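You operate a simulated robot arm through the tools that you are given. There is no shell and no other tool. Be economical: measure what you need, move in short steps, check, and stop when the job is done.

You are at the controls of a simulated two-armed robot. One attempt, no reset.

Task
Wipe up the spill on the top of the steel table with the grey rag there and put it back.

Only the result counts: the job must be done as asked and must still hold three seconds after the hand-in. Knocking over, shifting, dropping, spilling or breaking anything else fails it.

Robot
Two 7-joint arms with two-finger parallel grippers on one trunk, on a base that drives. Base frame: it is fixed to the floor where the robot stands at the start and does not move with it; the origin is under the middle of the robot, x ahead of it, y to its left, z up. Readings come in m, degrees, newtons and seconds.
The left shoulder is at the start at [0.07, 0.189, 1.065], the right one opposite. With the tool pointing down near the work surface each hand reaches from about 0.32 to 0.8 m from the robot's upright axis, wherever it stands, measured 20 degrees to its own side. Payload 3.91 kg a hand.
The TCP of each hand is the grasp point between the finger pads, 0.03 m short of the fingertips. In the tool frame z runs along the fingers and y along their closing line. The gripper opens to 0.11 m. The fingers are 0.02 m wide and 0.01 m thick; the gripper's body (0.048 by 0.112 m) begins 0.055 m behind the TCP.
Orientation is that of the tool frame in the base frame, as a unit quaternion [w, x, y, z]. With the fingers straight down and closing along the base's y, the tool's x points along the base's -x, its y along +y and its z along -z.

Tools
- The arms move only by the tool arm_command. It takes "left_increments", "right_increments" or both (then of equal length, played together; a hand with none holds still); each is a list of rows, each a list of 7 numbers: the shift along the tool's x, y, z in m, then the turn, a rotation vector about the tool's x, y, z in rad, then the closure, from 0 (fully open) to 1 (shut). In form: [[x, y, z, ax, ay, az, gripper], ...]. A call has 1 to 20 rows; each row shifts and turns the commanded pose from where the row before left it, along the tool's axes as they then stand. Rows are played at 5 a second. More than 0.05 m and 8.6 degrees between two rows, or a gripper value outside its range, and nothing of the call is played. Where a pose cannot be reached the arm comes as near as it can. A force on the tool above 40 N (or 10 N above the force at the start of the call, whichever is more), or a blocked arm, ends the call early, and 0.2 s more pass. Each finger travels about 0.072 m/s and halts on what it meets, pressing with about 45 N; the grip force reading is that of the motor and also rises with nothing between the fingers. The clock runs only during rows and for 0.2 s after the last one: add rows that do not move to give the fingers time. The reply holds the time, the measured pose of the TCP, the force on the tool along the base axes, the opening and the grip force, in the units named above and with some noise, with the torque about the TCP (base axes, N m) and any sound that the robot's microphone picked up.
- Cameras (640 x 400 px; columns grow to the right, rows downward): "scene" is now at [0.135, 0.0086, 1.2865]; the picture's right is [0.07, -1.00, 0.00], its down [-0.62, -0.05, -0.79] and it looks along [0.78, 0.06, -0.62] (base axes); focal length 287 px, centre (320, 200). "left" rides on the left gripper at [0.072, -0.017, -0.103] in its tool frame; the picture's right is [0.23, 0.97, 0.00], its down [-0.76, 0.18, -0.62] and it looks along [-0.61, 0.14, 0.78] (tool axes); focal length 222 px, centre (320, 200). "right" rides on the right gripper at [0.072, 0.017, -0.103] in its tool frame; the picture's right is [-0.23, 0.97, 0.00], its down [-0.76, -0.18, -0.62] and it looks along [-0.61, -0.14, 0.78] (tool axes); focal length 222 px, centre (320, 200). There is no depth. A picture from a camera that has moved, and an enlarged one, comes with that camera's place and axes in the base frame and with its lens.
- camera(camera): a new picture of that camera. It takes no simulated time.
- slide_trunk(by): slides the trunk up (or, below 0, down) by that many m; the arms and the scene camera ride with it, the base frame stays. It gives what a move gives, with no picture.
- drive_base(legs): drives the robot by 1 to 6 legs, each [ahead, turn to the left] in m and degrees, along the robot's own axes; the way and the turn of a leg run together, so that a leg with both is an arc; at most 1.5 m and 180 degrees a leg. The arms and the cameras ride along, it lands a little off, and it stops where it bumps. It gives what a move gives.
- pan_tilt(pan, tilt): turns the head with the scene camera to pan (to the left, within 86 degrees either way) and tilt (down, from -29 to 69), counted from straight ahead of the robot. It gives what a move gives.
- inspect(camera, box): a new picture of the part [left, top, right, bottom] of that camera's present view, enlarged. It takes no simulated time.
- sign_off(): hands the job in; it is judged then, once.

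Go step by step. Nothing tells you exact positions but the pictures and the camera data: compare them with the known pose of the tool, close in by small moves and look again before you grip or let go. The budget is 120 turns and 88 pictures, counting those below and the enlarged ones. Unless the task says otherwise, let go and move clear before handing in, and close with one line.

The tools are called after "Call:" as a command line: name --argument value ..., lists and objects as JSON in quotes. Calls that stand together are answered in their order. arm_command: Moves the arms, as the interface text tells. Its arguments: {"type":"object","properties":{"left_increments":{"type":"array","items":{"type":"array","items":{"type":"number"}}},"right_increments":{"type":"array","items":{"type":"array","items":{"type":"number"}}}},"required":[]} The other tools are called the same way: slide_trunk (by) slides the trunk up or down; drive_base (legs) drives the base; pan_tilt (pan, tilt) turns the head that bears the scene camera; camera (camera) takes a picture; inspect (camera, box) takes an enlarged picture of a part of a camera's view; sign_off () hands the job in.

At the start:

```text
time_s: 0.0
left_eef_pos: [0.4892, 0.3683, 1.0323]
left_tcp_rot: [0.0, -0.001, 1.0, 0.0]
left_contact_force: [0.1, -0.2, -0.1]
left_torque: [-0.03, 0.02, -0.03]
left_width: 0.1099
left_grasp_force: 0.1
right_eef_pos: [0.3783, -0.0811, 1.0588]
right_tcp_rot: [0.0, 0.001, 1.0, 0.0]
right_contact_force: [0.1, -0.4, -0.7]
right_torque: [0.01, 0.0, 0.03]
right_width: 0.1098
right_grasp_force: 0.1
trunk travel left (down, up): [-0.575, 0.365]
robot x, y, heading: [0.0001, -0.0, 0.1]
head pan, tilt: [4.2, 38.3]
```

scene: 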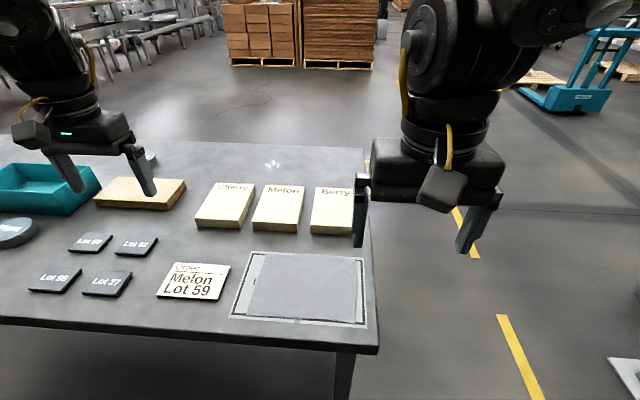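
right: 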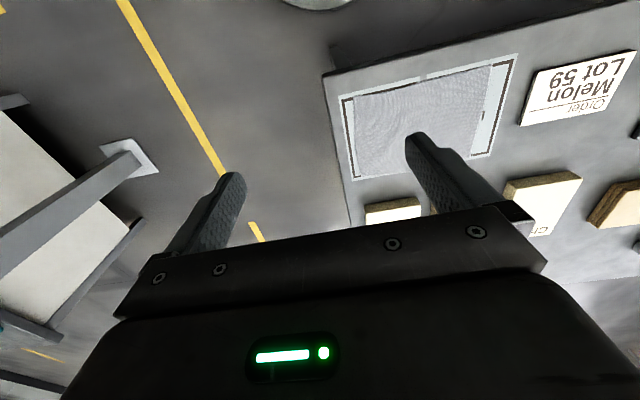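
left: 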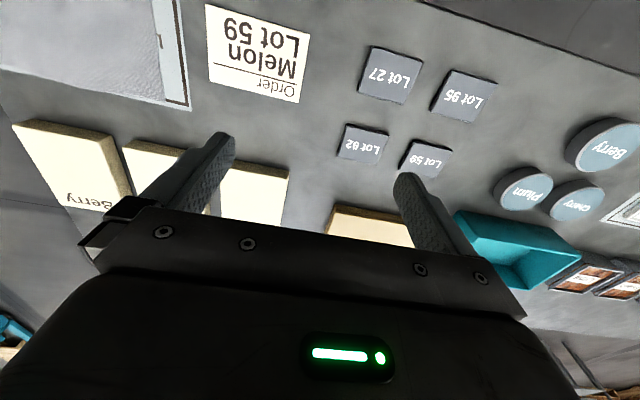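

I see a table ahead with a grey rag on a marked mat at its near right corner, and something shiny near the far edge that could be the spill. I'll enlarge both.

Call:
inspect --camera "scene" --box '[200, 140, 380, 250]'

Call:
inspect --camera "scene" --box '[210, 230, 400, 350]'

Call:
pan_tilt --pan 35 --tilt 38

Call:
camera --camera "scene"

```text
3.56 times, centred on (290, 195) of scene
camera zoom: at [0.135, 0.0086, 1.2865], right [0.07, -1.0, 0.0], down [-0.62, -0.05, -0.79], along [0.78, 0.06, -0.62], focal length 1022 px, centre (427, 218)
```

zoom: 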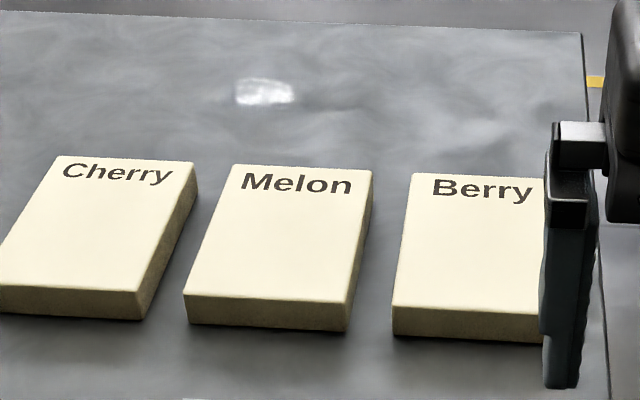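

```text
3.33 times, centred on (305, 290) of scene
camera zoom: at [0.135, 0.0086, 1.2865], right [0.07, -1.0, 0.0], down [-0.62, -0.05, -0.79], along [0.78, 0.06, -0.62], focal length 958 px, centre (370, -100)
```

zoom: 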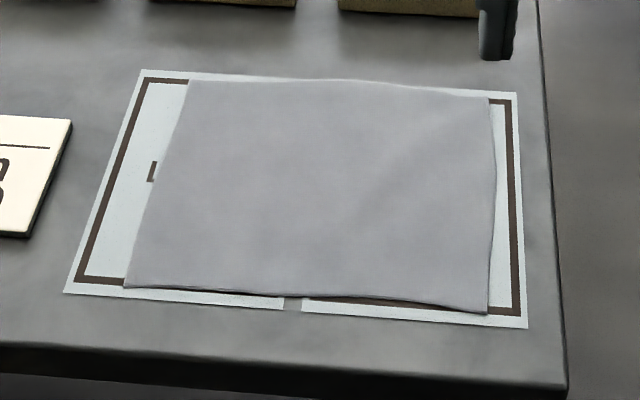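

```text
time_s: 1.0
left_eef_pos: [0.4885, 0.3686, 1.0333]
left_tcp_rot: [-0.001, 0.001, 1.0, 0.0]
left_contact_force: [0.1, 0.4, -0.6]
left_torque: [0.01, 0.02, 0.0]
left_width: 0.1101
left_grasp_force: 0.0
right_eef_pos: [0.3777, -0.0807, 1.0596]
right_tcp_rot: [0.0, -0.001, 1.0, 0.0]
right_contact_force: [0.5, -0.7, -0.8]
right_torque: [0.0, 0.0, 0.02]
right_width: 0.1099
right_grasp_force: 0.1
trunk travel left (down, up): [-0.575, 0.365]
robot x, y, heading: [-0.0035, 0.0046, -0.1]
head pan, tilt: [35.0, 38.0]
```

```text
82 pictures are left
camera scene: at [0.1199, 0.0517, 1.2868], right [0.57, -0.82, 0.0], down [-0.5, -0.35, -0.79], along [0.65, 0.45, -0.62], focal length 287 px, centre (320, 200)
```

scene: 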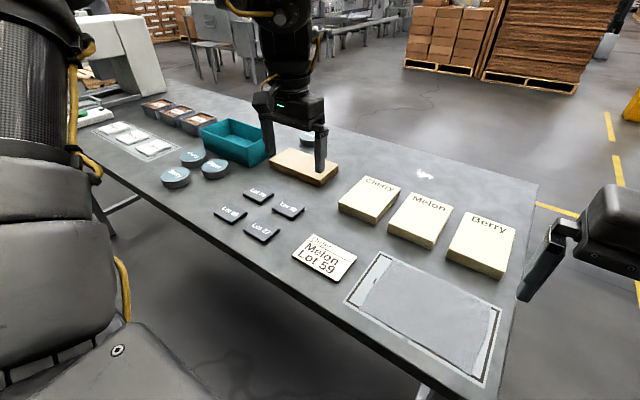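

The only spill candidate so far is the bright patch behind the boxes. I'll enlarge it from this side and look over the rest of the surroundings.

Call:
inspect --camera "scene" --box '[380, 150, 480, 212]'

Call:
inspect --camera "scene" --box '[80, 90, 360, 265]'

Call:
pan_tilt --pan -35 --tilt 38

Call:
camera --camera "scene"

```text
6.40 times, centred on (430, 181) of scene
camera zoom: at [0.1199, 0.0517, 1.2868], right [0.57, -0.82, 0.0], down [-0.5, -0.35, -0.79], along [0.65, 0.45, -0.62], focal length 1839 px, centre (-384, 322)
```

zoom: 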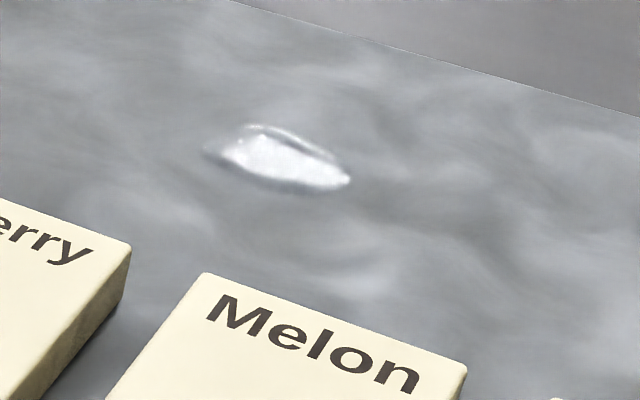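

```text
2.29 times, centred on (220, 178) of scene
camera zoom: at [0.1199, 0.0517, 1.2868], right [0.57, -0.82, 0.0], down [-0.5, -0.35, -0.79], along [0.65, 0.45, -0.62], focal length 657 px, centre (549, 251)
```

zoom: 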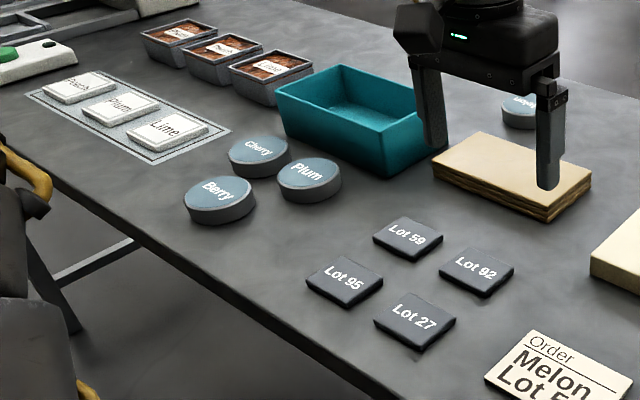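

```text
time_s: 2.4
left_eef_pos: [0.4894, 0.3682, 1.0328]
left_tcp_rot: [0.001, 0.0, 1.0, 0.001]
left_contact_force: [-0.9, 0.0, -0.4]
left_torque: [0.0, 0.02, 0.03]
left_width: 0.1101
left_grasp_force: 0.1
right_eef_pos: [0.3786, -0.0803, 1.0601]
right_tcp_rot: [0.0, 0.001, 1.0, -0.001]
right_contact_force: [0.1, 0.1, -0.2]
right_torque: [-0.01, 0.04, 0.03]
right_width: 0.1098
right_grasp_force: 0.0
trunk travel left (down, up): [-0.575, 0.365]
robot x, y, heading: [-0.0042, -0.0003, 0.0]
head pan, tilt: [-35.0, 38.0]
```

```text
79 pictures are left
camera scene: at [0.1199, -0.0472, 1.2869], right [-0.57, -0.82, 0.0], down [-0.5, 0.35, -0.79], along [0.65, -0.45, -0.62], focal length 287 px, centre (320, 200)
```

scene: 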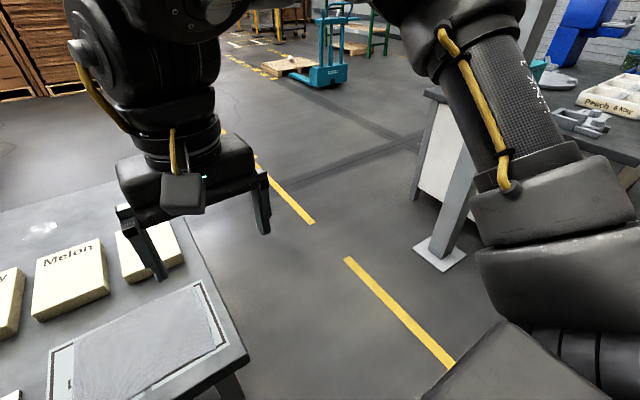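

The patch behind the boxes shows a rim and looks like clear liquid. There is also a second bench on the right; I'll look at it to be sure which table is meant.

Call:
pan_tilt --pan -80 --tilt 25

Call:
camera --camera "scene"

Call:
pan_tilt --pan -5 --tilt 50

Call:
camera --camera "scene"

Call:
inspect --camera "right" --box '[320, 40, 640, 240]'

```text
time_s: 3.5
left_eef_pos: [0.4887, 0.369, 1.0327]
left_tcp_rot: [0.0, 0.0, 1.0, 0.0]
left_contact_force: [-0.6, 0.6, 0.2]
left_torque: [-0.01, -0.01, -0.01]
left_width: 0.1101
left_grasp_force: 0.0
right_eef_pos: [0.3786, -0.0801, 1.0601]
right_tcp_rot: [0.0, 0.001, 1.0, 0.0]
right_contact_force: [1.0, 0.1, 0.2]
right_torque: [0.0, 0.0, -0.01]
right_width: 0.11
right_grasp_force: 0.1
trunk travel left (down, up): [-0.575, 0.365]
robot x, y, heading: [0.0012, 0.0052, -0.1]
head pan, tilt: [-80.0, 25.0]
```

```text
78 pictures are left
camera scene: at [0.0652, -0.0885, 1.3072], right [-0.98, -0.17, 0.0], down [-0.07, 0.42, -0.91], along [0.16, -0.89, -0.42], focal length 287 px, centre (320, 200)
```

scene: 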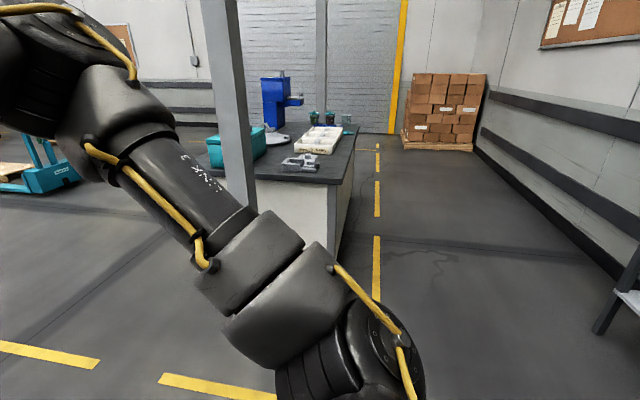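

```text
time_s: 5.0
left_eef_pos: [0.4894, 0.3693, 1.0342]
left_tcp_rot: [0.001, 0.0, 1.0, 0.0]
left_contact_force: [-0.7, 0.8, 0.0]
left_torque: [-0.01, 0.03, -0.03]
left_width: 0.11
left_grasp_force: 0.1
right_eef_pos: [0.3793, -0.0811, 1.0601]
right_tcp_rot: [0.0, 0.001, 1.0, -0.001]
right_contact_force: [1.5, 0.2, -0.7]
right_torque: [-0.01, -0.01, -0.01]
right_width: 0.1101
right_grasp_force: 0.0
trunk travel left (down, up): [-0.575, 0.365]
robot x, y, heading: [-0.0012, -0.002, 0.2]
head pan, tilt: [-5.0, 50.0]
```

```text
77 pictures are left
camera scene: at [0.1258, -0.0045, 1.2697], right [-0.09, -1.0, 0.0], down [-0.76, 0.07, -0.64], along [0.64, -0.06, -0.77], focal length 287 px, centre (320, 200)
```

scene: 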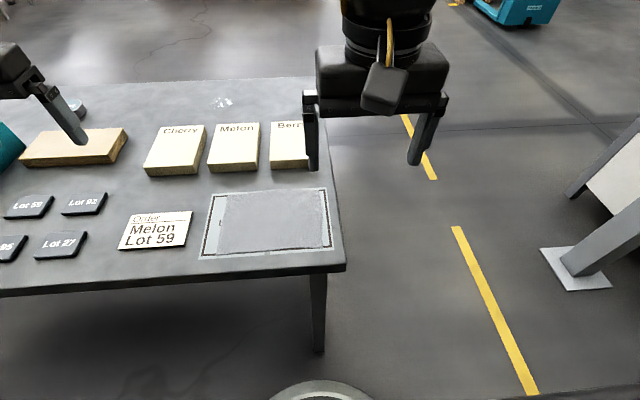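

```text
2.00 times, centred on (480, 140) of right
camera zoom: at [0.3061, -0.0641, 1.1632], right [0.23, 0.97, 0.0], down [0.76, -0.18, 0.62], along [0.61, -0.14, -0.78], focal length 444 px, centre (0, 320)
```

zoom: 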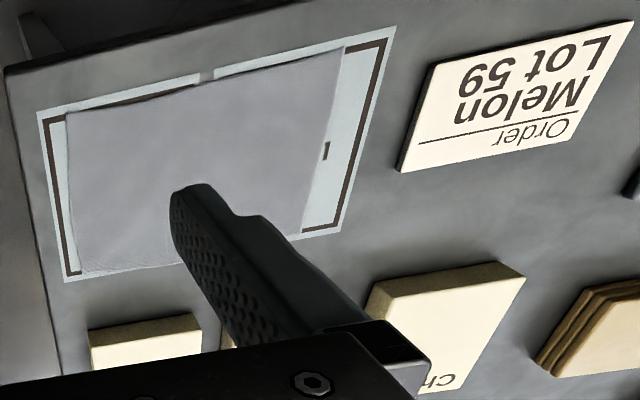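

Table top comes out at z ≈ 0.80, the rag's centre near (0.48, 0.055), and the spill near (0.925, 0.22). The spill is out of reach from here, so I'll drive round to the table's right end and face it from there, with the hands staying high.

Call:
drive_base --legs '[[0, -70], [0.5, 0], [0, 70]]'

Call:
pan_tilt --pan 20 --tilt 50

Call:
camera --camera "scene"

```text
time_s: 14.0
left_eef_pos: [0.6608, -0.1229, 1.0327]
left_tcp_rot: [0.001, 0.016, 1.0, -0.001]
left_contact_force: [0.5, 0.0, 0.0]
left_torque: [0.0, -0.02, -0.01]
left_width: 0.1101
left_grasp_force: 0.2
right_eef_pos: [0.5368, -0.5686, 1.0599]
right_tcp_rot: [0.0, 0.016, 1.0, 0.0]
right_contact_force: [-0.1, 0.2, 0.7]
right_torque: [-0.02, 0.01, -0.01]
right_width: 0.1099
right_grasp_force: 0.1
trunk travel left (down, up): [-0.575, 0.365]
robot x, y, heading: [0.1617, -0.4754, -1.8]
head pan, tilt: [-5.0, 50.0]
```

```text
time_s: 14.9
left_eef_pos: [0.6618, -0.1229, 1.0314]
left_tcp_rot: [0.0, 0.015, 1.0, 0.0]
left_contact_force: [0.0, 0.1, -0.2]
left_torque: [-0.01, 0.02, 0.0]
left_width: 0.1101
left_grasp_force: 0.1
right_eef_pos: [0.5371, -0.569, 1.0604]
right_tcp_rot: [0.0, 0.016, 1.0, -0.001]
right_contact_force: [0.5, -0.2, -0.5]
right_torque: [-0.02, 0.02, 0.04]
right_width: 0.11
right_grasp_force: 0.0
trunk travel left (down, up): [-0.575, 0.365]
robot x, y, heading: [0.1618, -0.4757, -1.7]
head pan, tilt: [20.0, 50.0]
```

```text
75 pictures are left
camera scene: at [0.2841, -0.4517, 1.2697], right [0.31, -0.95, 0.0], down [-0.73, -0.24, -0.64], along [0.61, 0.2, -0.77], focal length 287 px, centre (320, 200)
```

scene: 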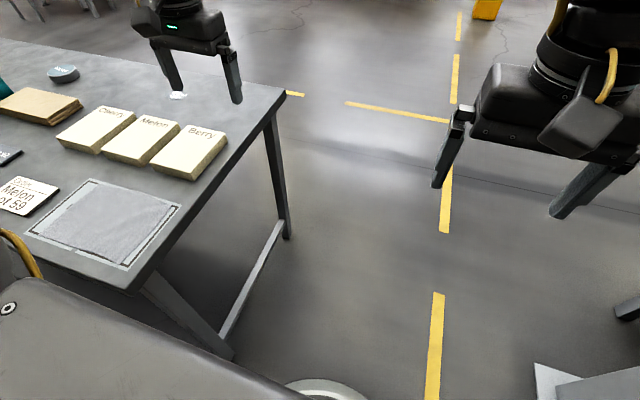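

The way along the table's right end is clear. I'll drive ahead and turn left to face it.

Call:
drive_base --legs '[[0, 1.7], [0.64, 0], [0, 90]]'

Call:
pan_tilt --pan 0 --tilt 50

Call:
camera --camera "scene"

Call:
camera --camera "left"

Call:
camera --camera "right"

```text
time_s: 22.8
left_eef_pos: [0.436, 0.0081, 1.0319]
left_tcp_rot: [-0.001, 0.712, -0.702, 0.0]
left_contact_force: [0.5, 0.1, 0.4]
left_torque: [0.01, -0.01, 0.04]
left_width: 0.1101
left_grasp_force: 0.2
right_eef_pos: [0.8876, -0.0953, 1.0602]
right_tcp_rot: [0.0, 0.712, -0.703, -0.001]
right_contact_force: [-0.3, 0.3, 0.1]
right_torque: [-0.04, 0.03, 0.0]
right_width: 0.11
right_grasp_force: 0.0
trunk travel left (down, up): [-0.575, 0.365]
robot x, y, heading: [0.8134, -0.4708, 91.0]
head pan, tilt: [20.0, 50.0]
```

```text
time_s: 23.6
left_eef_pos: [0.4347, 0.0087, 1.0324]
left_tcp_rot: [0.0, 0.712, -0.703, -0.001]
left_contact_force: [-0.3, 0.8, 0.1]
left_torque: [0.0, 0.0, 0.03]
left_width: 0.1101
left_grasp_force: 0.0
right_eef_pos: [0.887, -0.0946, 1.0609]
right_tcp_rot: [0.0, 0.712, -0.702, 0.0]
right_contact_force: [0.1, 0.3, -0.6]
right_torque: [-0.02, -0.02, -0.05]
right_width: 0.1102
right_grasp_force: 0.1
trunk travel left (down, up): [-0.575, 0.365]
robot x, y, heading: [0.8105, -0.4759, 91.1]
head pan, tilt: [0.0, 50.0]
```

```text
74 pictures are left
camera scene: at [0.8081, -0.3456, 1.2697], right [1.0, 0.02, 0.0], down [0.01, -0.77, -0.64], along [-0.01, 0.64, -0.77], focal length 287 px, centre (320, 200)
```

scene: 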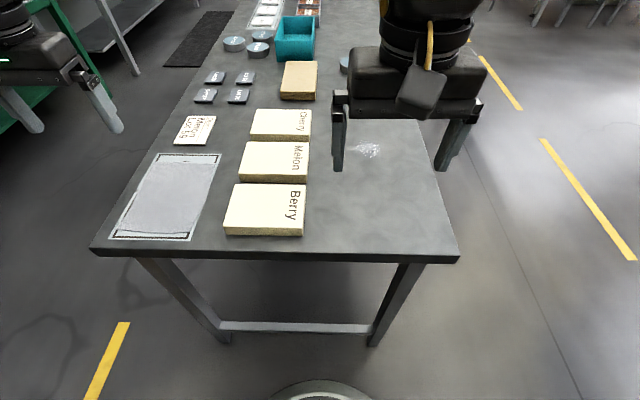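

```text
73 pictures are left
camera left: at [0.4543, -0.0628, 1.1357], right [-0.97, -0.24, 0.0], down [-0.19, 0.76, 0.62], along [-0.15, 0.6, -0.78], focal length 222 px, centre (320, 200)
```

left: 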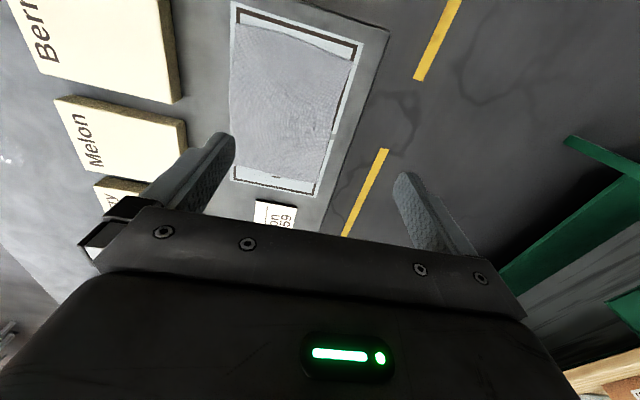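

```text
72 pictures are left
camera right: at [0.8717, -0.1672, 1.1633], right [-0.98, 0.21, 0.0], down [0.17, 0.76, 0.62], along [0.13, 0.61, -0.78], focal length 222 px, centre (320, 200)
```

right: 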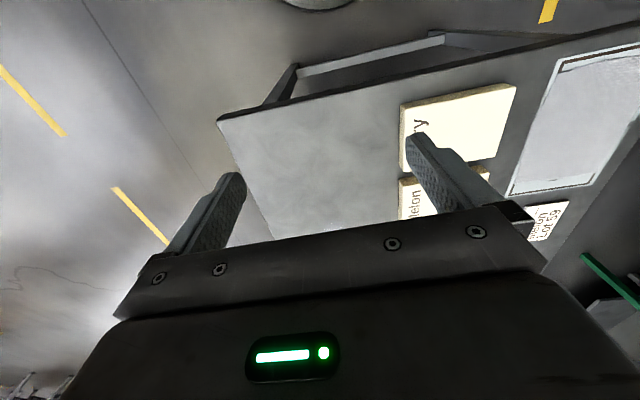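

Facing the table end now, with the spill confirmed at about (0.92, 0.21). I'll edge forward 5 cm for reach and look closely at the spill and rag.

Call:
drive_base --legs '[[0.05, -1]]'

Call:
inspect --camera "scene" --box '[320, 110, 440, 185]'

Call:
inspect --camera "scene" --box '[80, 130, 320, 280]'

```text
time_s: 24.5
left_eef_pos: [0.444, 0.0622, 1.0334]
left_tcp_rot: [0.002, -0.707, 0.707, 0.001]
left_contact_force: [-0.2, -0.6, 0.6]
left_torque: [0.07, -0.01, 0.03]
left_width: 0.11
left_grasp_force: 0.0
right_eef_pos: [0.894, -0.0486, 1.062]
right_tcp_rot: [0.0, -0.706, 0.708, 0.002]
right_contact_force: [-0.5, -0.9, 0.0]
right_torque: [0.06, -0.01, 0.04]
right_width: 0.1101
right_grasp_force: 0.1
trunk travel left (down, up): [-0.575, 0.365]
robot x, y, heading: [0.8107, -0.4212, 90.0]
head pan, tilt: [0.0, 50.0]
```

```text
5.33 times, centred on (380, 148) of scene
camera zoom: at [0.81, -0.2996, 1.2703], right [1.0, 0.0, 0.0], down [0.0, -0.76, -0.65], along [0.0, 0.65, -0.76], focal length 1533 px, centre (0, 480)
```

zoom: 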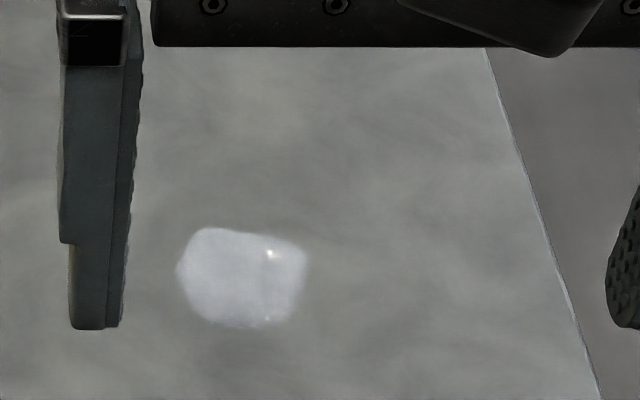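

```text
2.67 times, centred on (200, 205) of scene
camera zoom: at [0.81, -0.2996, 1.2703], right [1.0, 0.0, 0.0], down [0.0, -0.76, -0.65], along [0.0, 0.65, -0.76], focal length 766 px, centre (640, 187)
```

zoom: 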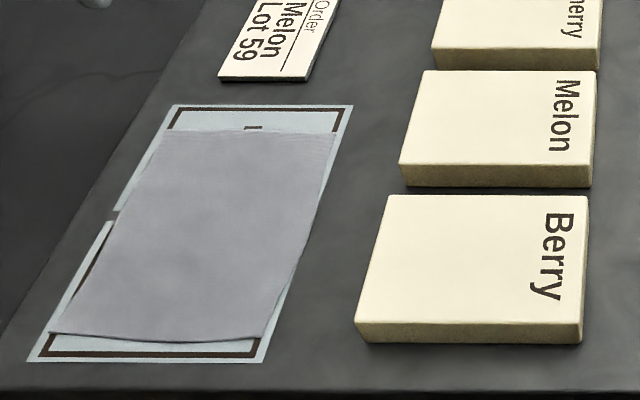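

The spill is a blob about 6 × 7 cm at (0.921, 0.227); the rag covers x 0.395–0.549, y −0.034–0.167. I'll bring the left hand down over the rag's centre, stopping short of it to look.

Call:
arm_command --left_increments '[[-0.005, -0.028, 0.0, 0, 0, 0, 0], [0, 0, 0.045, 0, 0, 0, 0], [0, 0, 0.045, 0, 0, 0, 0], [0, 0, 0.045, 0, 0, 0, 0], [0, 0, 0.03, 0, 0, 0, 0], [0, 0, 0, 0, 0, 0, 0]]'

Call:
camera --camera "left"

Call:
camera --camera "scene"

```text
time_s: 25.9
left_eef_pos: [0.4733, 0.0671, 0.8671]
left_tcp_rot: [0.0, -0.706, 0.708, 0.0]
left_contact_force: [0.3, 0.1, -0.4]
left_torque: [-0.03, -0.05, -0.02]
left_width: 0.1104
left_grasp_force: 0.0
right_eef_pos: [0.8941, -0.045, 1.0605]
right_tcp_rot: [0.001, -0.706, 0.708, 0.001]
right_contact_force: [0.4, 0.7, -1.5]
right_torque: [0.01, -0.01, 0.02]
right_width: 0.11
right_grasp_force: 0.1
trunk travel left (down, up): [-0.575, 0.365]
robot x, y, heading: [0.8105, -0.4238, 90.1]
head pan, tilt: [0.0, 50.0]
```

```text
69 pictures are left
camera left: at [0.4902, -0.0052, 0.97], right [-0.97, -0.23, 0.0], down [-0.18, 0.76, 0.62], along [-0.14, 0.61, -0.78], focal length 222 px, centre (320, 200)
```

left: 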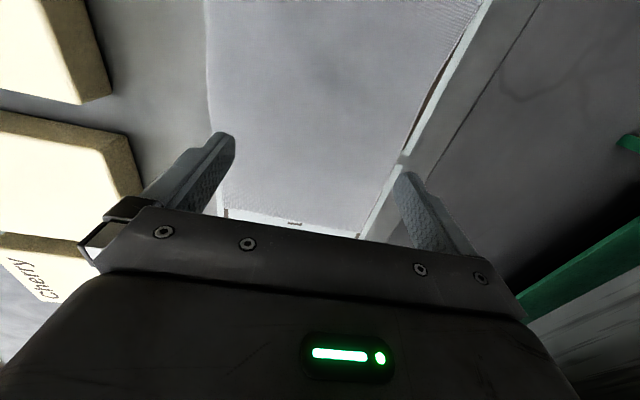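

```text
68 pictures are left
camera scene: at [0.8104, -0.2961, 1.2698], right [1.0, 0.0, 0.0], down [0.0, -0.77, -0.64], along [0.0, 0.64, -0.77], focal length 287 px, centre (320, 200)
```

scene: 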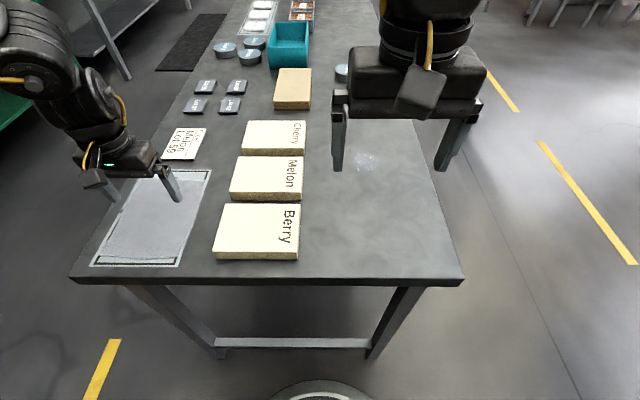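

The fingers straddle the rag's centre and are about 4 cm above it. I'll go down in small steps until I feel it.

Call:
arm_command --left_increments '[[0, 0, 0.015, 0, 0, 0, 0], [0, 0, 0.01, 0, 0, 0, 0], [0, 0, 0.005, 0, 0, 0, 0], [0, 0, 0.005, 0, 0, 0, 0], [0, 0, 0, 0, 0, 0, 0]]'

Call:
inspect --camera "scene" --box '[70, 130, 230, 280]'

```text
time_s: 27.1
left_eef_pos: [0.473, 0.0697, 0.8329]
left_tcp_rot: [-0.001, -0.707, 0.708, 0.0]
left_contact_force: [0.0, 0.5, -0.2]
left_torque: [-0.03, -0.05, -0.06]
left_width: 0.1101
left_grasp_force: 0.1
right_eef_pos: [0.8941, -0.0459, 1.0613]
right_tcp_rot: [0.0, -0.707, 0.707, 0.0]
right_contact_force: [-0.1, -0.8, -0.5]
right_torque: [-0.01, -0.01, -0.02]
right_width: 0.1101
right_grasp_force: 0.1
trunk travel left (down, up): [-0.575, 0.365]
robot x, y, heading: [0.8124, -0.4241, 89.9]
head pan, tilt: [0.0, 50.0]
```

```text
2.67 times, centred on (150, 205) of scene
camera zoom: at [0.8099, -0.2954, 1.2697], right [1.0, 0.0, 0.0], down [0.0, -0.77, -0.64], along [0.0, 0.64, -0.77], focal length 766 px, centre (773, 187)
```

zoom: 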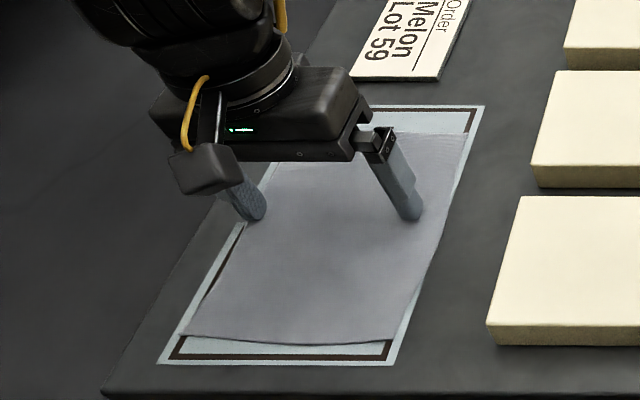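

Tips are just above the rag. A few more millimetres down until contact.

Call:
arm_command --left_increments '[[0, 0, 0.003, 0, 0, 0, 0], [0, 0, 0.003, 0, 0, 0, 0], [0, 0, 0.002, 0, 0, 0, 0], [0, 0, 0, 0, 0, 0, 0]]'

```text
time_s: 27.8
left_eef_pos: [0.4733, 0.0713, 0.8312]
left_tcp_rot: [0.003, -0.707, 0.707, 0.005]
left_contact_force: [-0.1, -4.4, 26.3]
left_torque: [-0.26, 0.53, 0.05]
left_width: 0.1099
left_grasp_force: 0.1
right_eef_pos: [0.895, -0.0464, 1.0609]
right_tcp_rot: [0.0, 0.707, -0.707, -0.001]
right_contact_force: [-0.1, 0.4, 0.2]
right_torque: [-0.05, 0.01, 0.01]
right_width: 0.11
right_grasp_force: 0.1
trunk travel left (down, up): [-0.575, 0.365]
robot x, y, heading: [0.8082, -0.422, 89.8]
head pan, tilt: [0.0, 50.0]
stopped in row 3 (left hand): the force on the tool passed its limit at 44 N (the readings are from after the stop); the commanded pose is now the measured one
```

Contact with the rag at TCP z ≈ 0.831. I'll ease up a hair and close to pinch the cloth.

Call:
arm_command --left_increments '[[0, 0, -0.001, 0, 0, 0, 0.3], [0, 0, 0, 0, 0, 0, 0.6], [0, 0, 0, 0, 0, 0, 1], [0, 0, 0, 0, 0, 0, 1], [0, 0, 0, 0, 0, 0, 1], [0, 0, 0, 0, 0, 0, 1]]'

Call:
inspect --camera "scene" --box '[70, 130, 230, 280]'

Call:
camera --camera "left"

```text
time_s: 29.2
left_eef_pos: [0.4724, 0.0706, 0.8314]
left_tcp_rot: [0.003, -0.707, 0.707, 0.004]
left_contact_force: [-1.4, 1.1, 29.4]
left_torque: [-0.03, 0.19, 0.02]
left_width: 0.0034
left_grasp_force: 43.2
right_eef_pos: [0.8947, -0.0477, 1.0613]
right_tcp_rot: [0.001, -0.707, 0.708, 0.002]
right_contact_force: [0.1, 0.1, -0.1]
right_torque: [0.01, -0.01, -0.01]
right_width: 0.1098
right_grasp_force: 0.0
trunk travel left (down, up): [-0.575, 0.365]
robot x, y, heading: [0.8122, -0.4274, 90.0]
head pan, tilt: [0.0, 50.0]
```

```text
2.67 times, centred on (150, 205) of scene
camera zoom: at [0.8117, -0.2981, 1.2701], right [1.0, 0.0, 0.0], down [0.0, -0.76, -0.64], along [0.0, 0.64, -0.76], focal length 766 px, centre (773, 187)
```

zoom: 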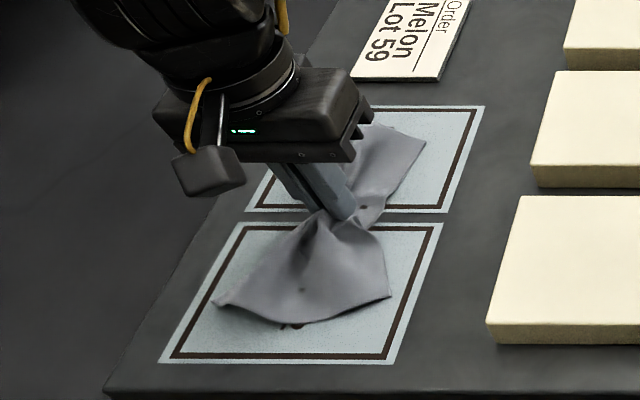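

```text
65 pictures are left
camera left: at [0.4898, -0.0029, 0.9337], right [-0.97, -0.23, 0.0], down [-0.18, 0.76, 0.63], along [-0.14, 0.62, -0.78], focal length 222 px, centre (320, 200)
```

left: 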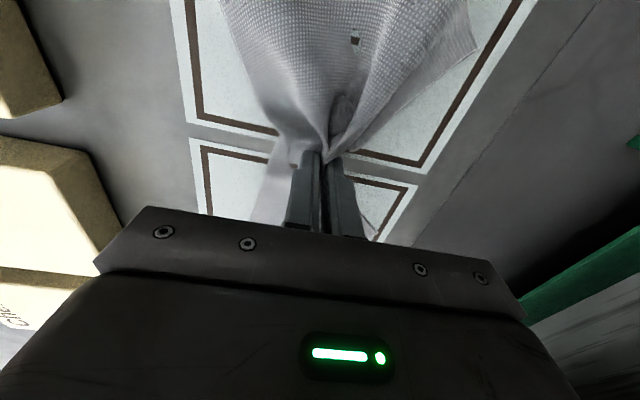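

The cloth is pinched, and underneath are in fact two marked squares. I'll lift and read their labels to know what "back" means.

Call:
arm_command --left_increments '[[0, 0, -0.02, 0, 0, 0, 1], [0, 0, -0.04, 0, 0, 0, 1], [0, 0, -0.05, 0, 0, 0, 1], [0, 0, -0.05, 0, 0, 0, 1], [0, 0, -0.04, 0, 0, 0, 1], [0, 0, 0, 0, 0, 0, 1]]'

Call:
inspect --camera "scene" --box '[70, 130, 270, 280]'

Call:
camera --camera "left"

```text
time_s: 30.6
left_eef_pos: [0.4699, 0.0705, 1.028]
left_tcp_rot: [-0.002, 0.707, -0.707, -0.002]
left_contact_force: [0.1, 0.1, 0.2]
left_torque: [-0.04, 0.0, 0.0]
left_width: 0.0036
left_grasp_force: 43.4
right_eef_pos: [0.893, -0.044, 1.0597]
right_tcp_rot: [-0.001, -0.706, 0.708, 0.0]
right_contact_force: [0.2, 0.5, 0.0]
right_torque: [-0.02, 0.03, 0.03]
right_width: 0.1101
right_grasp_force: 0.0
trunk travel left (down, up): [-0.575, 0.365]
robot x, y, heading: [0.809, -0.4215, 90.0]
head pan, tilt: [0.0, 50.0]
```

```text
2.67 times, centred on (170, 205) of scene
camera zoom: at [0.8094, -0.2948, 1.2696], right [1.0, 0.0, 0.0], down [0.0, -0.77, -0.64], along [0.0, 0.64, -0.77], focal length 766 px, centre (720, 187)
```

zoom: 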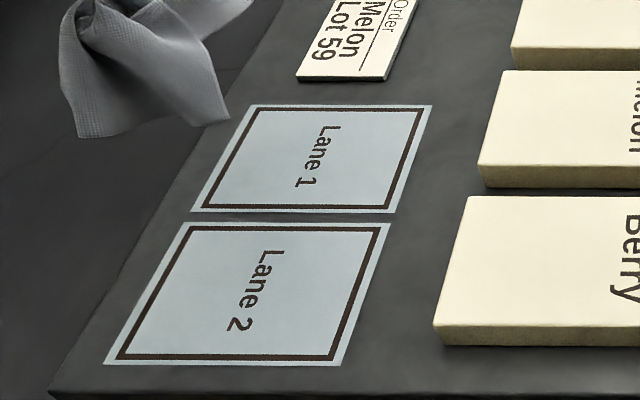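

```text
63 pictures are left
camera left: at [0.4866, -0.0022, 1.1308], right [-0.97, -0.23, 0.0], down [-0.18, 0.76, 0.63], along [-0.14, 0.61, -0.78], focal length 222 px, centre (320, 200)
```

left: 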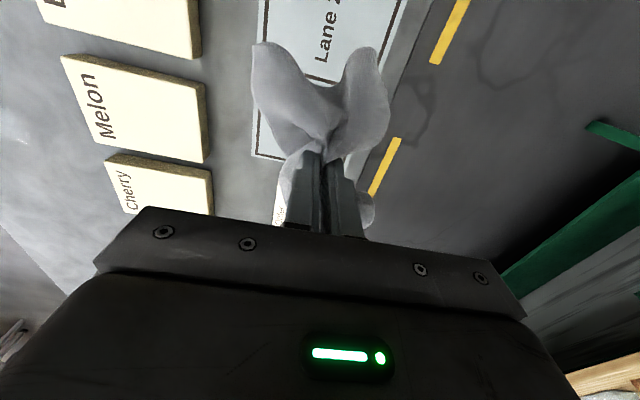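

The rag lay across "Lane 1" and "Lane 2", centred about (0.472, 0.067), and that is where it must go back. Now I move the right hand aside and carry the rag over high to a point before the spill.

Call:
arm_command --right_increments '[[0, -0.045, 0, 0, 0, 0, 0], [0, -0.045, 0, 0, 0, 0, 0], [0, -0.045, 0, 0, 0, 0, 0], [0, -0.045, 0, 0, 0, 0, 0], [0, -0.045, 0, 0, 0, 0, 0], [0, 0, 0, 0, 0, 0, 0], [0, 0, 0, 0, 0, 0, 0], [0, 0, 0, 0, 0, 0, 0], [0, 0, 0, 0, 0, 0, 0], [0, 0, 0, 0, 0, 0, 0], [0, 0, 0, 0, 0, 0, 0], [0, 0, 0, 0, 0, 0, 0], [0, 0, 0, 0, 0, 0, 0]]' --left_increments '[[0, 0, 0, 0, 0, 0, 1], [0, 0, 0, 0, 0, 0, 1], [0, -0.02, 0, 0, 0, 0, 1], [-0.0157, -0.043, 0, 0, 0, 0, 1], [-0.0157, -0.043, 0, 0, 0, 0, 1], [-0.0157, -0.043, 0, 0, 0, 0, 1], [-0.0157, -0.043, 0, 0, 0, 0, 1], [-0.0157, -0.043, 0, 0, 0, 0, 1], [-0.0157, -0.043, 0, 0, 0, 0, 1], [-0.0157, -0.043, 0, 0, 0, 0, 1], [-0.0157, -0.043, 0, 0, 0, 0, 1], [-0.0157, -0.043, 0, 0, 0, 0, 1], [-0.0157, -0.043, 0, 0, 0, 0, 1]]'

Call:
camera --camera "scene"

Call:
camera --camera "left"

```text
time_s: 33.4
left_eef_pos: [0.571, 0.0571, 0.9918]
left_tcp_rot: [0.004, -0.706, 0.708, 0.002]
left_contact_force: [0.5, 0.2, 0.1]
left_torque: [0.01, 0.0, -0.02]
left_width: 0.0035
left_grasp_force: 43.3
left hand out of reach, approached as far as the arm can: row 4, 5, 6, 7, 8, 9, 10, 11, 12, 13
right_eef_pos: [1.0783, -0.0928, 1.0351]
right_tcp_rot: [0.001, -0.706, 0.708, 0.001]
right_contact_force: [0.1, 0.0, 0.5]
right_torque: [0.02, 0.01, 0.0]
right_width: 0.11
right_grasp_force: 0.1
right hand out of reach, approached as far as the arm can: row 3, 4, 5
trunk travel left (down, up): [-0.575, 0.365]
robot x, y, heading: [0.8123, -0.4227, 90.0]
head pan, tilt: [0.0, 50.0]
```

```text
62 pictures are left
camera scene: at [0.81, -0.2953, 1.2697], right [1.0, 0.0, 0.0], down [0.0, -0.77, -0.64], along [0.0, 0.64, -0.77], focal length 287 px, centre (320, 200)
```

scene: 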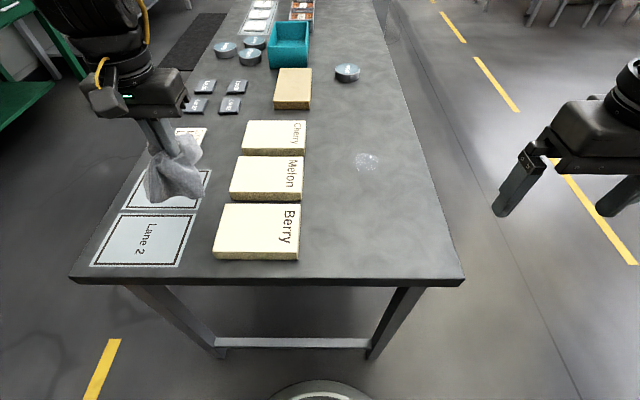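

```text
61 pictures are left
camera left: at [0.5873, -0.0158, 1.095], right [-0.97, -0.23, 0.0], down [-0.18, 0.76, 0.63], along [-0.14, 0.61, -0.78], focal length 222 px, centre (320, 200)
```

left: 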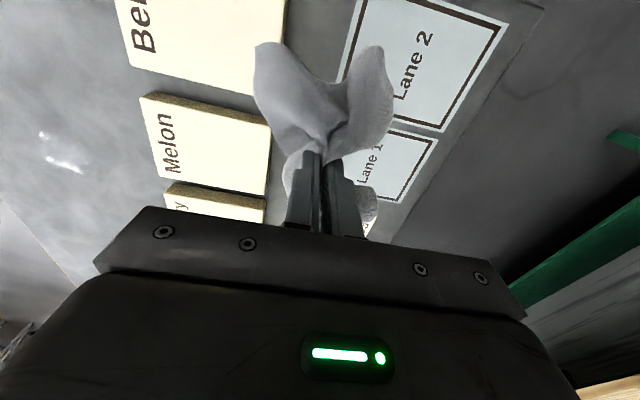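

Both hands hit their limits at this height relative to the shoulders. Raising the trunk gives the arms more reach at the same hand height, so I'll do that.

Call:
slide_trunk --by 0.2

Call:
arm_command --left_increments '[[0, 0, 0.04, 0, 0, 0, 1], [0, 0, 0.04, 0, 0, 0, 1], [0, 0, 0.04, 0, 0, 0, 1], [0, 0, 0, 0, 0, 0, 1]]'

```text
time_s: 35.6
left_eef_pos: [0.5703, 0.0579, 1.1922]
left_tcp_rot: [0.003, -0.707, 0.708, 0.002]
left_contact_force: [0.3, -0.8, 0.6]
left_torque: [0.01, 0.02, 0.05]
left_width: 0.0033
left_grasp_force: 43.4
right_eef_pos: [1.0779, -0.0919, 1.235]
right_tcp_rot: [0.0, 0.707, -0.707, -0.001]
right_contact_force: [0.0, 0.4, 0.1]
right_torque: [-0.04, 0.01, 0.01]
right_width: 0.1104
right_grasp_force: 0.1
trunk travel left (down, up): [-0.775, 0.165]
robot x, y, heading: [0.8098, -0.4239, 89.9]
head pan, tilt: [0.0, 50.0]
```

```text
time_s: 36.6
left_eef_pos: [0.5709, 0.059, 1.0713]
left_tcp_rot: [0.004, -0.706, 0.708, 0.003]
left_contact_force: [0.9, -0.5, 0.0]
left_torque: [0.0, -0.02, 0.0]
left_width: 0.0034
left_grasp_force: 43.2
right_eef_pos: [1.0796, -0.0931, 1.2354]
right_tcp_rot: [0.0, -0.706, 0.708, 0.001]
right_contact_force: [-0.6, 0.1, -0.1]
right_torque: [0.0, 0.02, 0.01]
right_width: 0.11
right_grasp_force: 0.1
trunk travel left (down, up): [-0.775, 0.165]
robot x, y, heading: [0.8095, -0.4238, 89.9]
head pan, tilt: [0.0, 50.0]
```

Now I try the crossing again in two parts, starting with half the way.

Call:
arm_command --left_increments '[[0, -0.044, 0.005, 0, 0, 0, 1], [0, -0.044, 0.005, 0, 0, 0, 1], [0, -0.044, 0.005, 0, 0, 0, 1], [0, -0.044, 0.005, 0, 0, 0, 1], [0, 0, 0, 0, 0, 0, 1]]'

```text
time_s: 37.8
left_eef_pos: [0.586, 0.0498, 1.0839]
left_tcp_rot: [0.005, -0.706, 0.708, 0.001]
left_contact_force: [0.2, 0.8, -0.3]
left_torque: [0.0, 0.03, 0.04]
left_width: 0.0035
left_grasp_force: 43.8
left hand out of reach, approached as far as the arm can: row 1, 2, 3, 4
right_eef_pos: [1.0798, -0.0919, 1.2364]
right_tcp_rot: [0.0, -0.707, 0.707, 0.001]
right_contact_force: [-1.5, -0.6, 0.1]
right_torque: [0.02, -0.01, -0.02]
right_width: 0.1101
right_grasp_force: 0.1
trunk travel left (down, up): [-0.775, 0.165]
robot x, y, heading: [0.8089, -0.4276, 89.8]
head pan, tilt: [0.0, 50.0]
```

The left arm is jointed-out when reaching inboard with this orientation. Turning the base right by about 32° puts the spill at the left arm's best bearing instead, with everything swinging well above the boxes.

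Call:
drive_base --legs '[[0, -31.5]]'

Call:
pan_tilt --pan 20 --tilt 58

Call:
camera --camera "scene"

Call:
camera --camera "left"

```text
time_s: 39.7
left_eef_pos: [0.861, 0.0984, 1.0843]
left_tcp_rot: [0.004, -0.491, 0.871, -0.001]
left_contact_force: [-0.1, 0.4, -0.4]
left_torque: [-0.01, 0.04, 0.04]
left_width: 0.0035
left_grasp_force: 43.0
right_eef_pos: [1.2104, -0.2786, 1.2353]
right_tcp_rot: [0.001, -0.491, 0.871, 0.001]
right_contact_force: [-1.0, 0.5, -0.1]
right_torque: [0.03, 0.01, 0.02]
right_width: 0.1097
right_grasp_force: 0.1
trunk travel left (down, up): [-0.775, 0.165]
robot x, y, heading: [0.8148, -0.4269, 59.1]
head pan, tilt: [0.0, 50.0]
```

```text
time_s: 40.6
left_eef_pos: [0.8632, 0.0988, 1.0835]
left_tcp_rot: [0.004, -0.491, 0.871, 0.0]
left_contact_force: [0.3, -0.1, 0.0]
left_torque: [0.02, 0.03, 0.07]
left_width: 0.0036
left_grasp_force: 43.3
right_eef_pos: [1.2118, -0.2784, 1.2352]
right_tcp_rot: [0.0, -0.491, 0.871, 0.001]
right_contact_force: [1.0, -0.4, 0.1]
right_torque: [0.0, 0.01, -0.03]
right_width: 0.1098
right_grasp_force: 0.0
trunk travel left (down, up): [-0.775, 0.165]
robot x, y, heading: [0.8053, -0.4225, 58.9]
head pan, tilt: [20.0, 58.0]
```

```text
60 pictures are left
camera scene: at [0.8494, -0.3121, 1.4595], right [0.98, -0.19, 0.0], down [-0.16, -0.83, -0.53], along [0.1, 0.52, -0.85], focal length 287 px, centre (320, 200)
```

scene: 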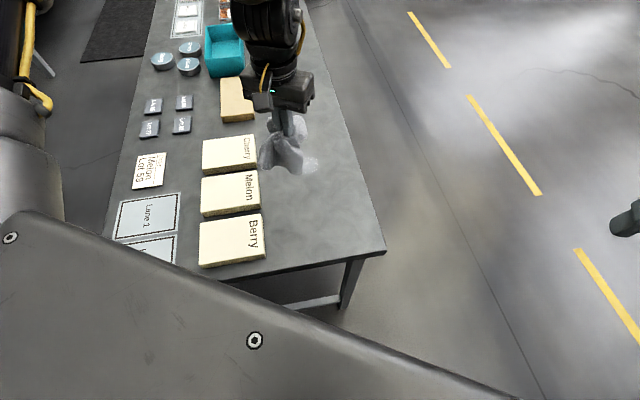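

```text
59 pictures are left
camera left: at [0.8386, 0.0272, 1.1863], right [-0.95, 0.31, -0.01], down [0.24, 0.74, 0.63], along [0.2, 0.6, -0.78], focal length 222 px, centre (320, 200)
```

left: 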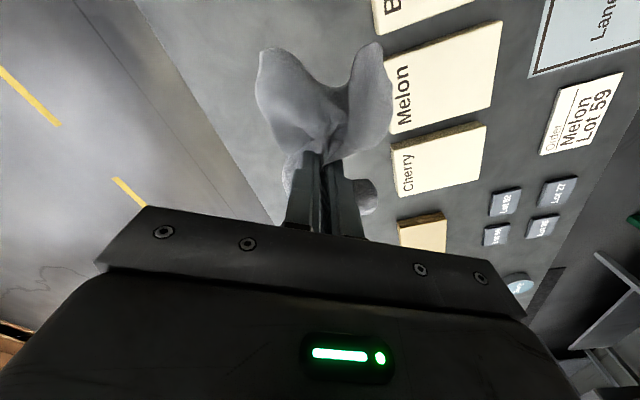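

The hand is now just short of the spill, still high. I'll extend to above the near edge of the spill and lower to 3 cm above contact.

Call:
arm_command --left_increments '[[-0.036, -0.001, 0, 0, 0, 0, 1], [-0.036, -0.001, 0, 0, 0, 0, 1], [-0.036, -0.001, 0.02, 0, 0, 0, 1], [0, 0, 0.045, 0, 0, 0, 1], [0, 0, 0.045, 0, 0, 0, 1], [0, 0, 0.045, 0, 0, 0, 1], [0, 0, 0.045, 0, 0, 0, 1], [0, 0, 0.02, 0, 0, 0, 1], [0, 0, 0, 0, 0, 0, 1]]'

Call:
camera --camera "scene"

Call:
camera --camera "left"

```text
time_s: 42.6
left_eef_pos: [0.7828, 0.1701, 0.9358]
left_tcp_rot: [0.004, -0.491, 0.871, -0.001]
left_contact_force: [-0.8, 0.1, 0.3]
left_torque: [0.02, 0.02, 0.03]
left_width: 0.004
left_grasp_force: 43.3
left hand out of reach, approached as far as the arm can: row 1, 2, 3, 4, 5, 6, 7, 8
right_eef_pos: [1.2116, -0.2781, 1.2347]
right_tcp_rot: [0.0, -0.491, 0.871, 0.001]
right_contact_force: [0.2, -0.3, 0.2]
right_torque: [-0.01, -0.01, 0.02]
right_width: 0.11
right_grasp_force: 0.1
trunk travel left (down, up): [-0.775, 0.165]
robot x, y, heading: [0.8098, -0.4242, 59.0]
head pan, tilt: [20.0, 58.0]
```

```text
58 pictures are left
camera scene: at [0.8492, -0.3119, 1.4595], right [0.98, -0.19, 0.0], down [-0.16, -0.83, -0.53], along [0.1, 0.52, -0.85], focal length 287 px, centre (320, 200)
```

scene: 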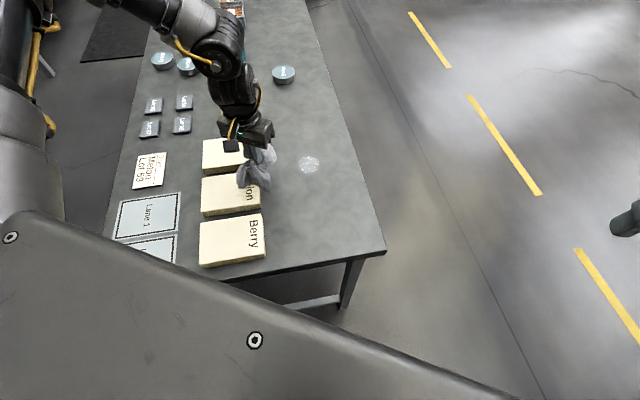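

```text
57 pictures are left
camera left: at [0.7592, 0.0992, 1.0387], right [-0.95, 0.31, -0.01], down [0.24, 0.74, 0.63], along [0.2, 0.6, -0.78], focal length 222 px, centre (320, 200)
```

left: 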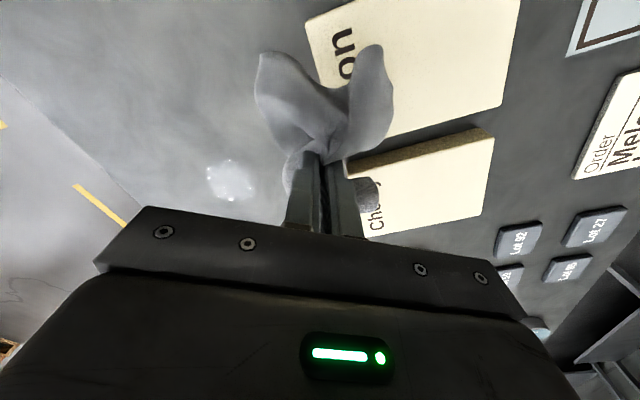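

The hand drifted left toward the Melon box, though nothing seems touched. I'll raise it straight up first, then turn the base further right so the hand clears the boxes.

Call:
arm_command --left_increments '[[0, 0, -0.04, 0, 0, 0, 1], [0, 0, -0.04, 0, 0, 0, 1], [0, 0, -0.03, 0, 0, 0, 1], [0, 0, 0, 0, 0, 0, 1]]'

Call:
drive_base --legs '[[0, -14]]'

Call:
camera --camera "left"

```text
time_s: 43.6
left_eef_pos: [0.7812, 0.1705, 1.0437]
left_tcp_rot: [0.004, -0.491, 0.871, -0.001]
left_contact_force: [0.1, 1.2, 0.7]
left_torque: [0.01, -0.02, 0.05]
left_width: 0.0034
left_grasp_force: 43.3
right_eef_pos: [1.2109, -0.2784, 1.2355]
right_tcp_rot: [0.001, -0.49, 0.872, 0.001]
right_contact_force: [0.0, 0.0, 0.2]
right_torque: [0.0, 0.0, 0.05]
right_width: 0.1102
right_grasp_force: 0.1
trunk travel left (down, up): [-0.775, 0.165]
robot x, y, heading: [0.8065, -0.4255, 58.9]
head pan, tilt: [20.0, 58.0]
```

```text
time_s: 44.8
left_eef_pos: [0.9249, 0.1602, 1.0441]
left_tcp_rot: [0.005, -0.382, 0.924, -0.001]
left_contact_force: [0.1, 0.9, -0.1]
left_torque: [0.01, -0.01, 0.07]
left_width: 0.0037
left_grasp_force: 43.1
right_eef_pos: [1.2337, -0.3793, 1.2355]
right_tcp_rot: [0.001, -0.381, 0.924, 0.0]
right_contact_force: [0.0, -0.2, 0.0]
right_torque: [0.0, -0.01, -0.02]
right_width: 0.1101
right_grasp_force: 0.0
trunk travel left (down, up): [-0.775, 0.165]
robot x, y, heading: [0.8101, -0.4218, 44.8]
head pan, tilt: [20.0, 58.0]
```

```text
56 pictures are left
camera left: at [0.8847, 0.0964, 1.1464], right [-0.85, 0.53, -0.01], down [0.41, 0.66, 0.63], along [0.34, 0.53, -0.78], focal length 222 px, centre (320, 200)
```

left: 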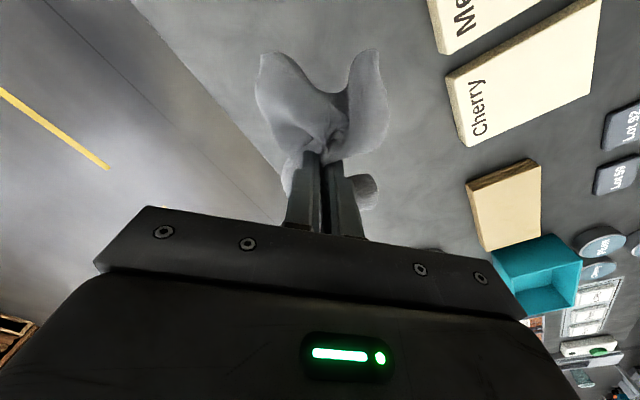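

The hand is clear of the boxes, over (0.925, 0.16), right at the near edge of the spill. I'll lower the trunk straight down to bring the rag to the table.

Call:
slide_trunk --by -0.19

Call:
camera --camera "scene"

Call:
camera --camera "left"

```text
time_s: 46.9
left_eef_pos: [0.9252, 0.1595, 0.8545]
left_tcp_rot: [0.004, -0.381, 0.924, -0.001]
left_contact_force: [0.2, -1.4, -0.1]
left_torque: [0.03, -0.04, 0.06]
left_width: 0.0036
left_grasp_force: 43.4
right_eef_pos: [1.2347, -0.3796, 1.0453]
right_tcp_rot: [0.001, -0.381, 0.925, 0.0]
right_contact_force: [0.2, -0.1, -0.5]
right_torque: [0.02, -0.01, 0.01]
right_width: 0.1101
right_grasp_force: 0.1
trunk travel left (down, up): [-0.585, 0.355]
robot x, y, heading: [0.8136, -0.4243, 44.9]
head pan, tilt: [20.0, 58.0]
```

```text
55 pictures are left
camera scene: at [0.8744, -0.3247, 1.2696], right [0.91, -0.42, 0.0], down [-0.36, -0.77, -0.53], along [0.22, 0.48, -0.85], focal length 287 px, centre (320, 200)
```

scene: 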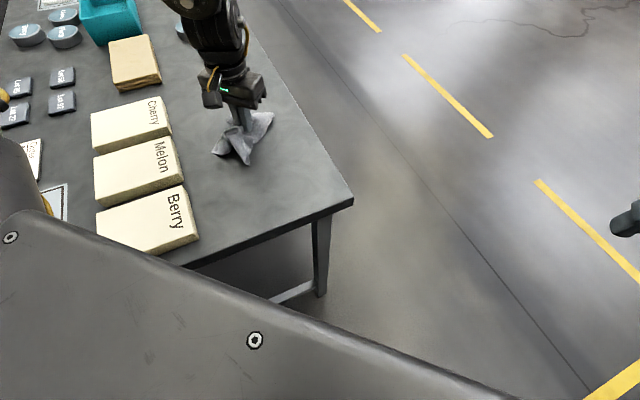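

```text
54 pictures are left
camera left: at [0.8847, 0.096, 0.9567], right [-0.85, 0.53, -0.01], down [0.41, 0.66, 0.63], along [0.34, 0.53, -0.78], focal length 222 px, centre (320, 200)
```

left: 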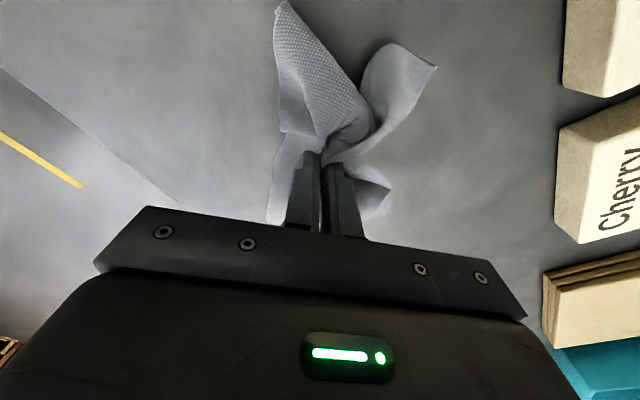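

The rag rests on the table just before the spill. I'll press to working depth and make a first stroke in +y over it.

Call:
arm_command --left_increments '[[0, 0, 0.01, 0, 0, 0, 1], [0, 0, 0.01, 0, 0, 0, 1], [-0.014, 0.014, 0, 0, 0, 0, 1], [-0.014, 0.014, 0, 0, 0, 0, 1], [-0.014, 0.014, 0, 0, 0, 0, 1], [0, 0, 0, 0, 0, 0, 1]]'

```text
time_s: 48.3
left_eef_pos: [0.9251, 0.2182, 0.8337]
left_tcp_rot: [0.004, -0.381, 0.925, -0.001]
left_contact_force: [0.2, -0.5, 0.9]
left_torque: [-0.02, 0.0, 0.07]
left_width: 0.0037
left_grasp_force: 43.7
right_eef_pos: [1.2347, -0.3793, 1.044]
right_tcp_rot: [0.001, -0.381, 0.925, 0.001]
right_contact_force: [-0.4, -0.4, 0.3]
right_torque: [-0.02, 0.01, -0.01]
right_width: 0.11
right_grasp_force: 0.0
trunk travel left (down, up): [-0.585, 0.355]
robot x, y, heading: [0.8126, -0.4232, 44.9]
head pan, tilt: [20.0, 58.0]
```

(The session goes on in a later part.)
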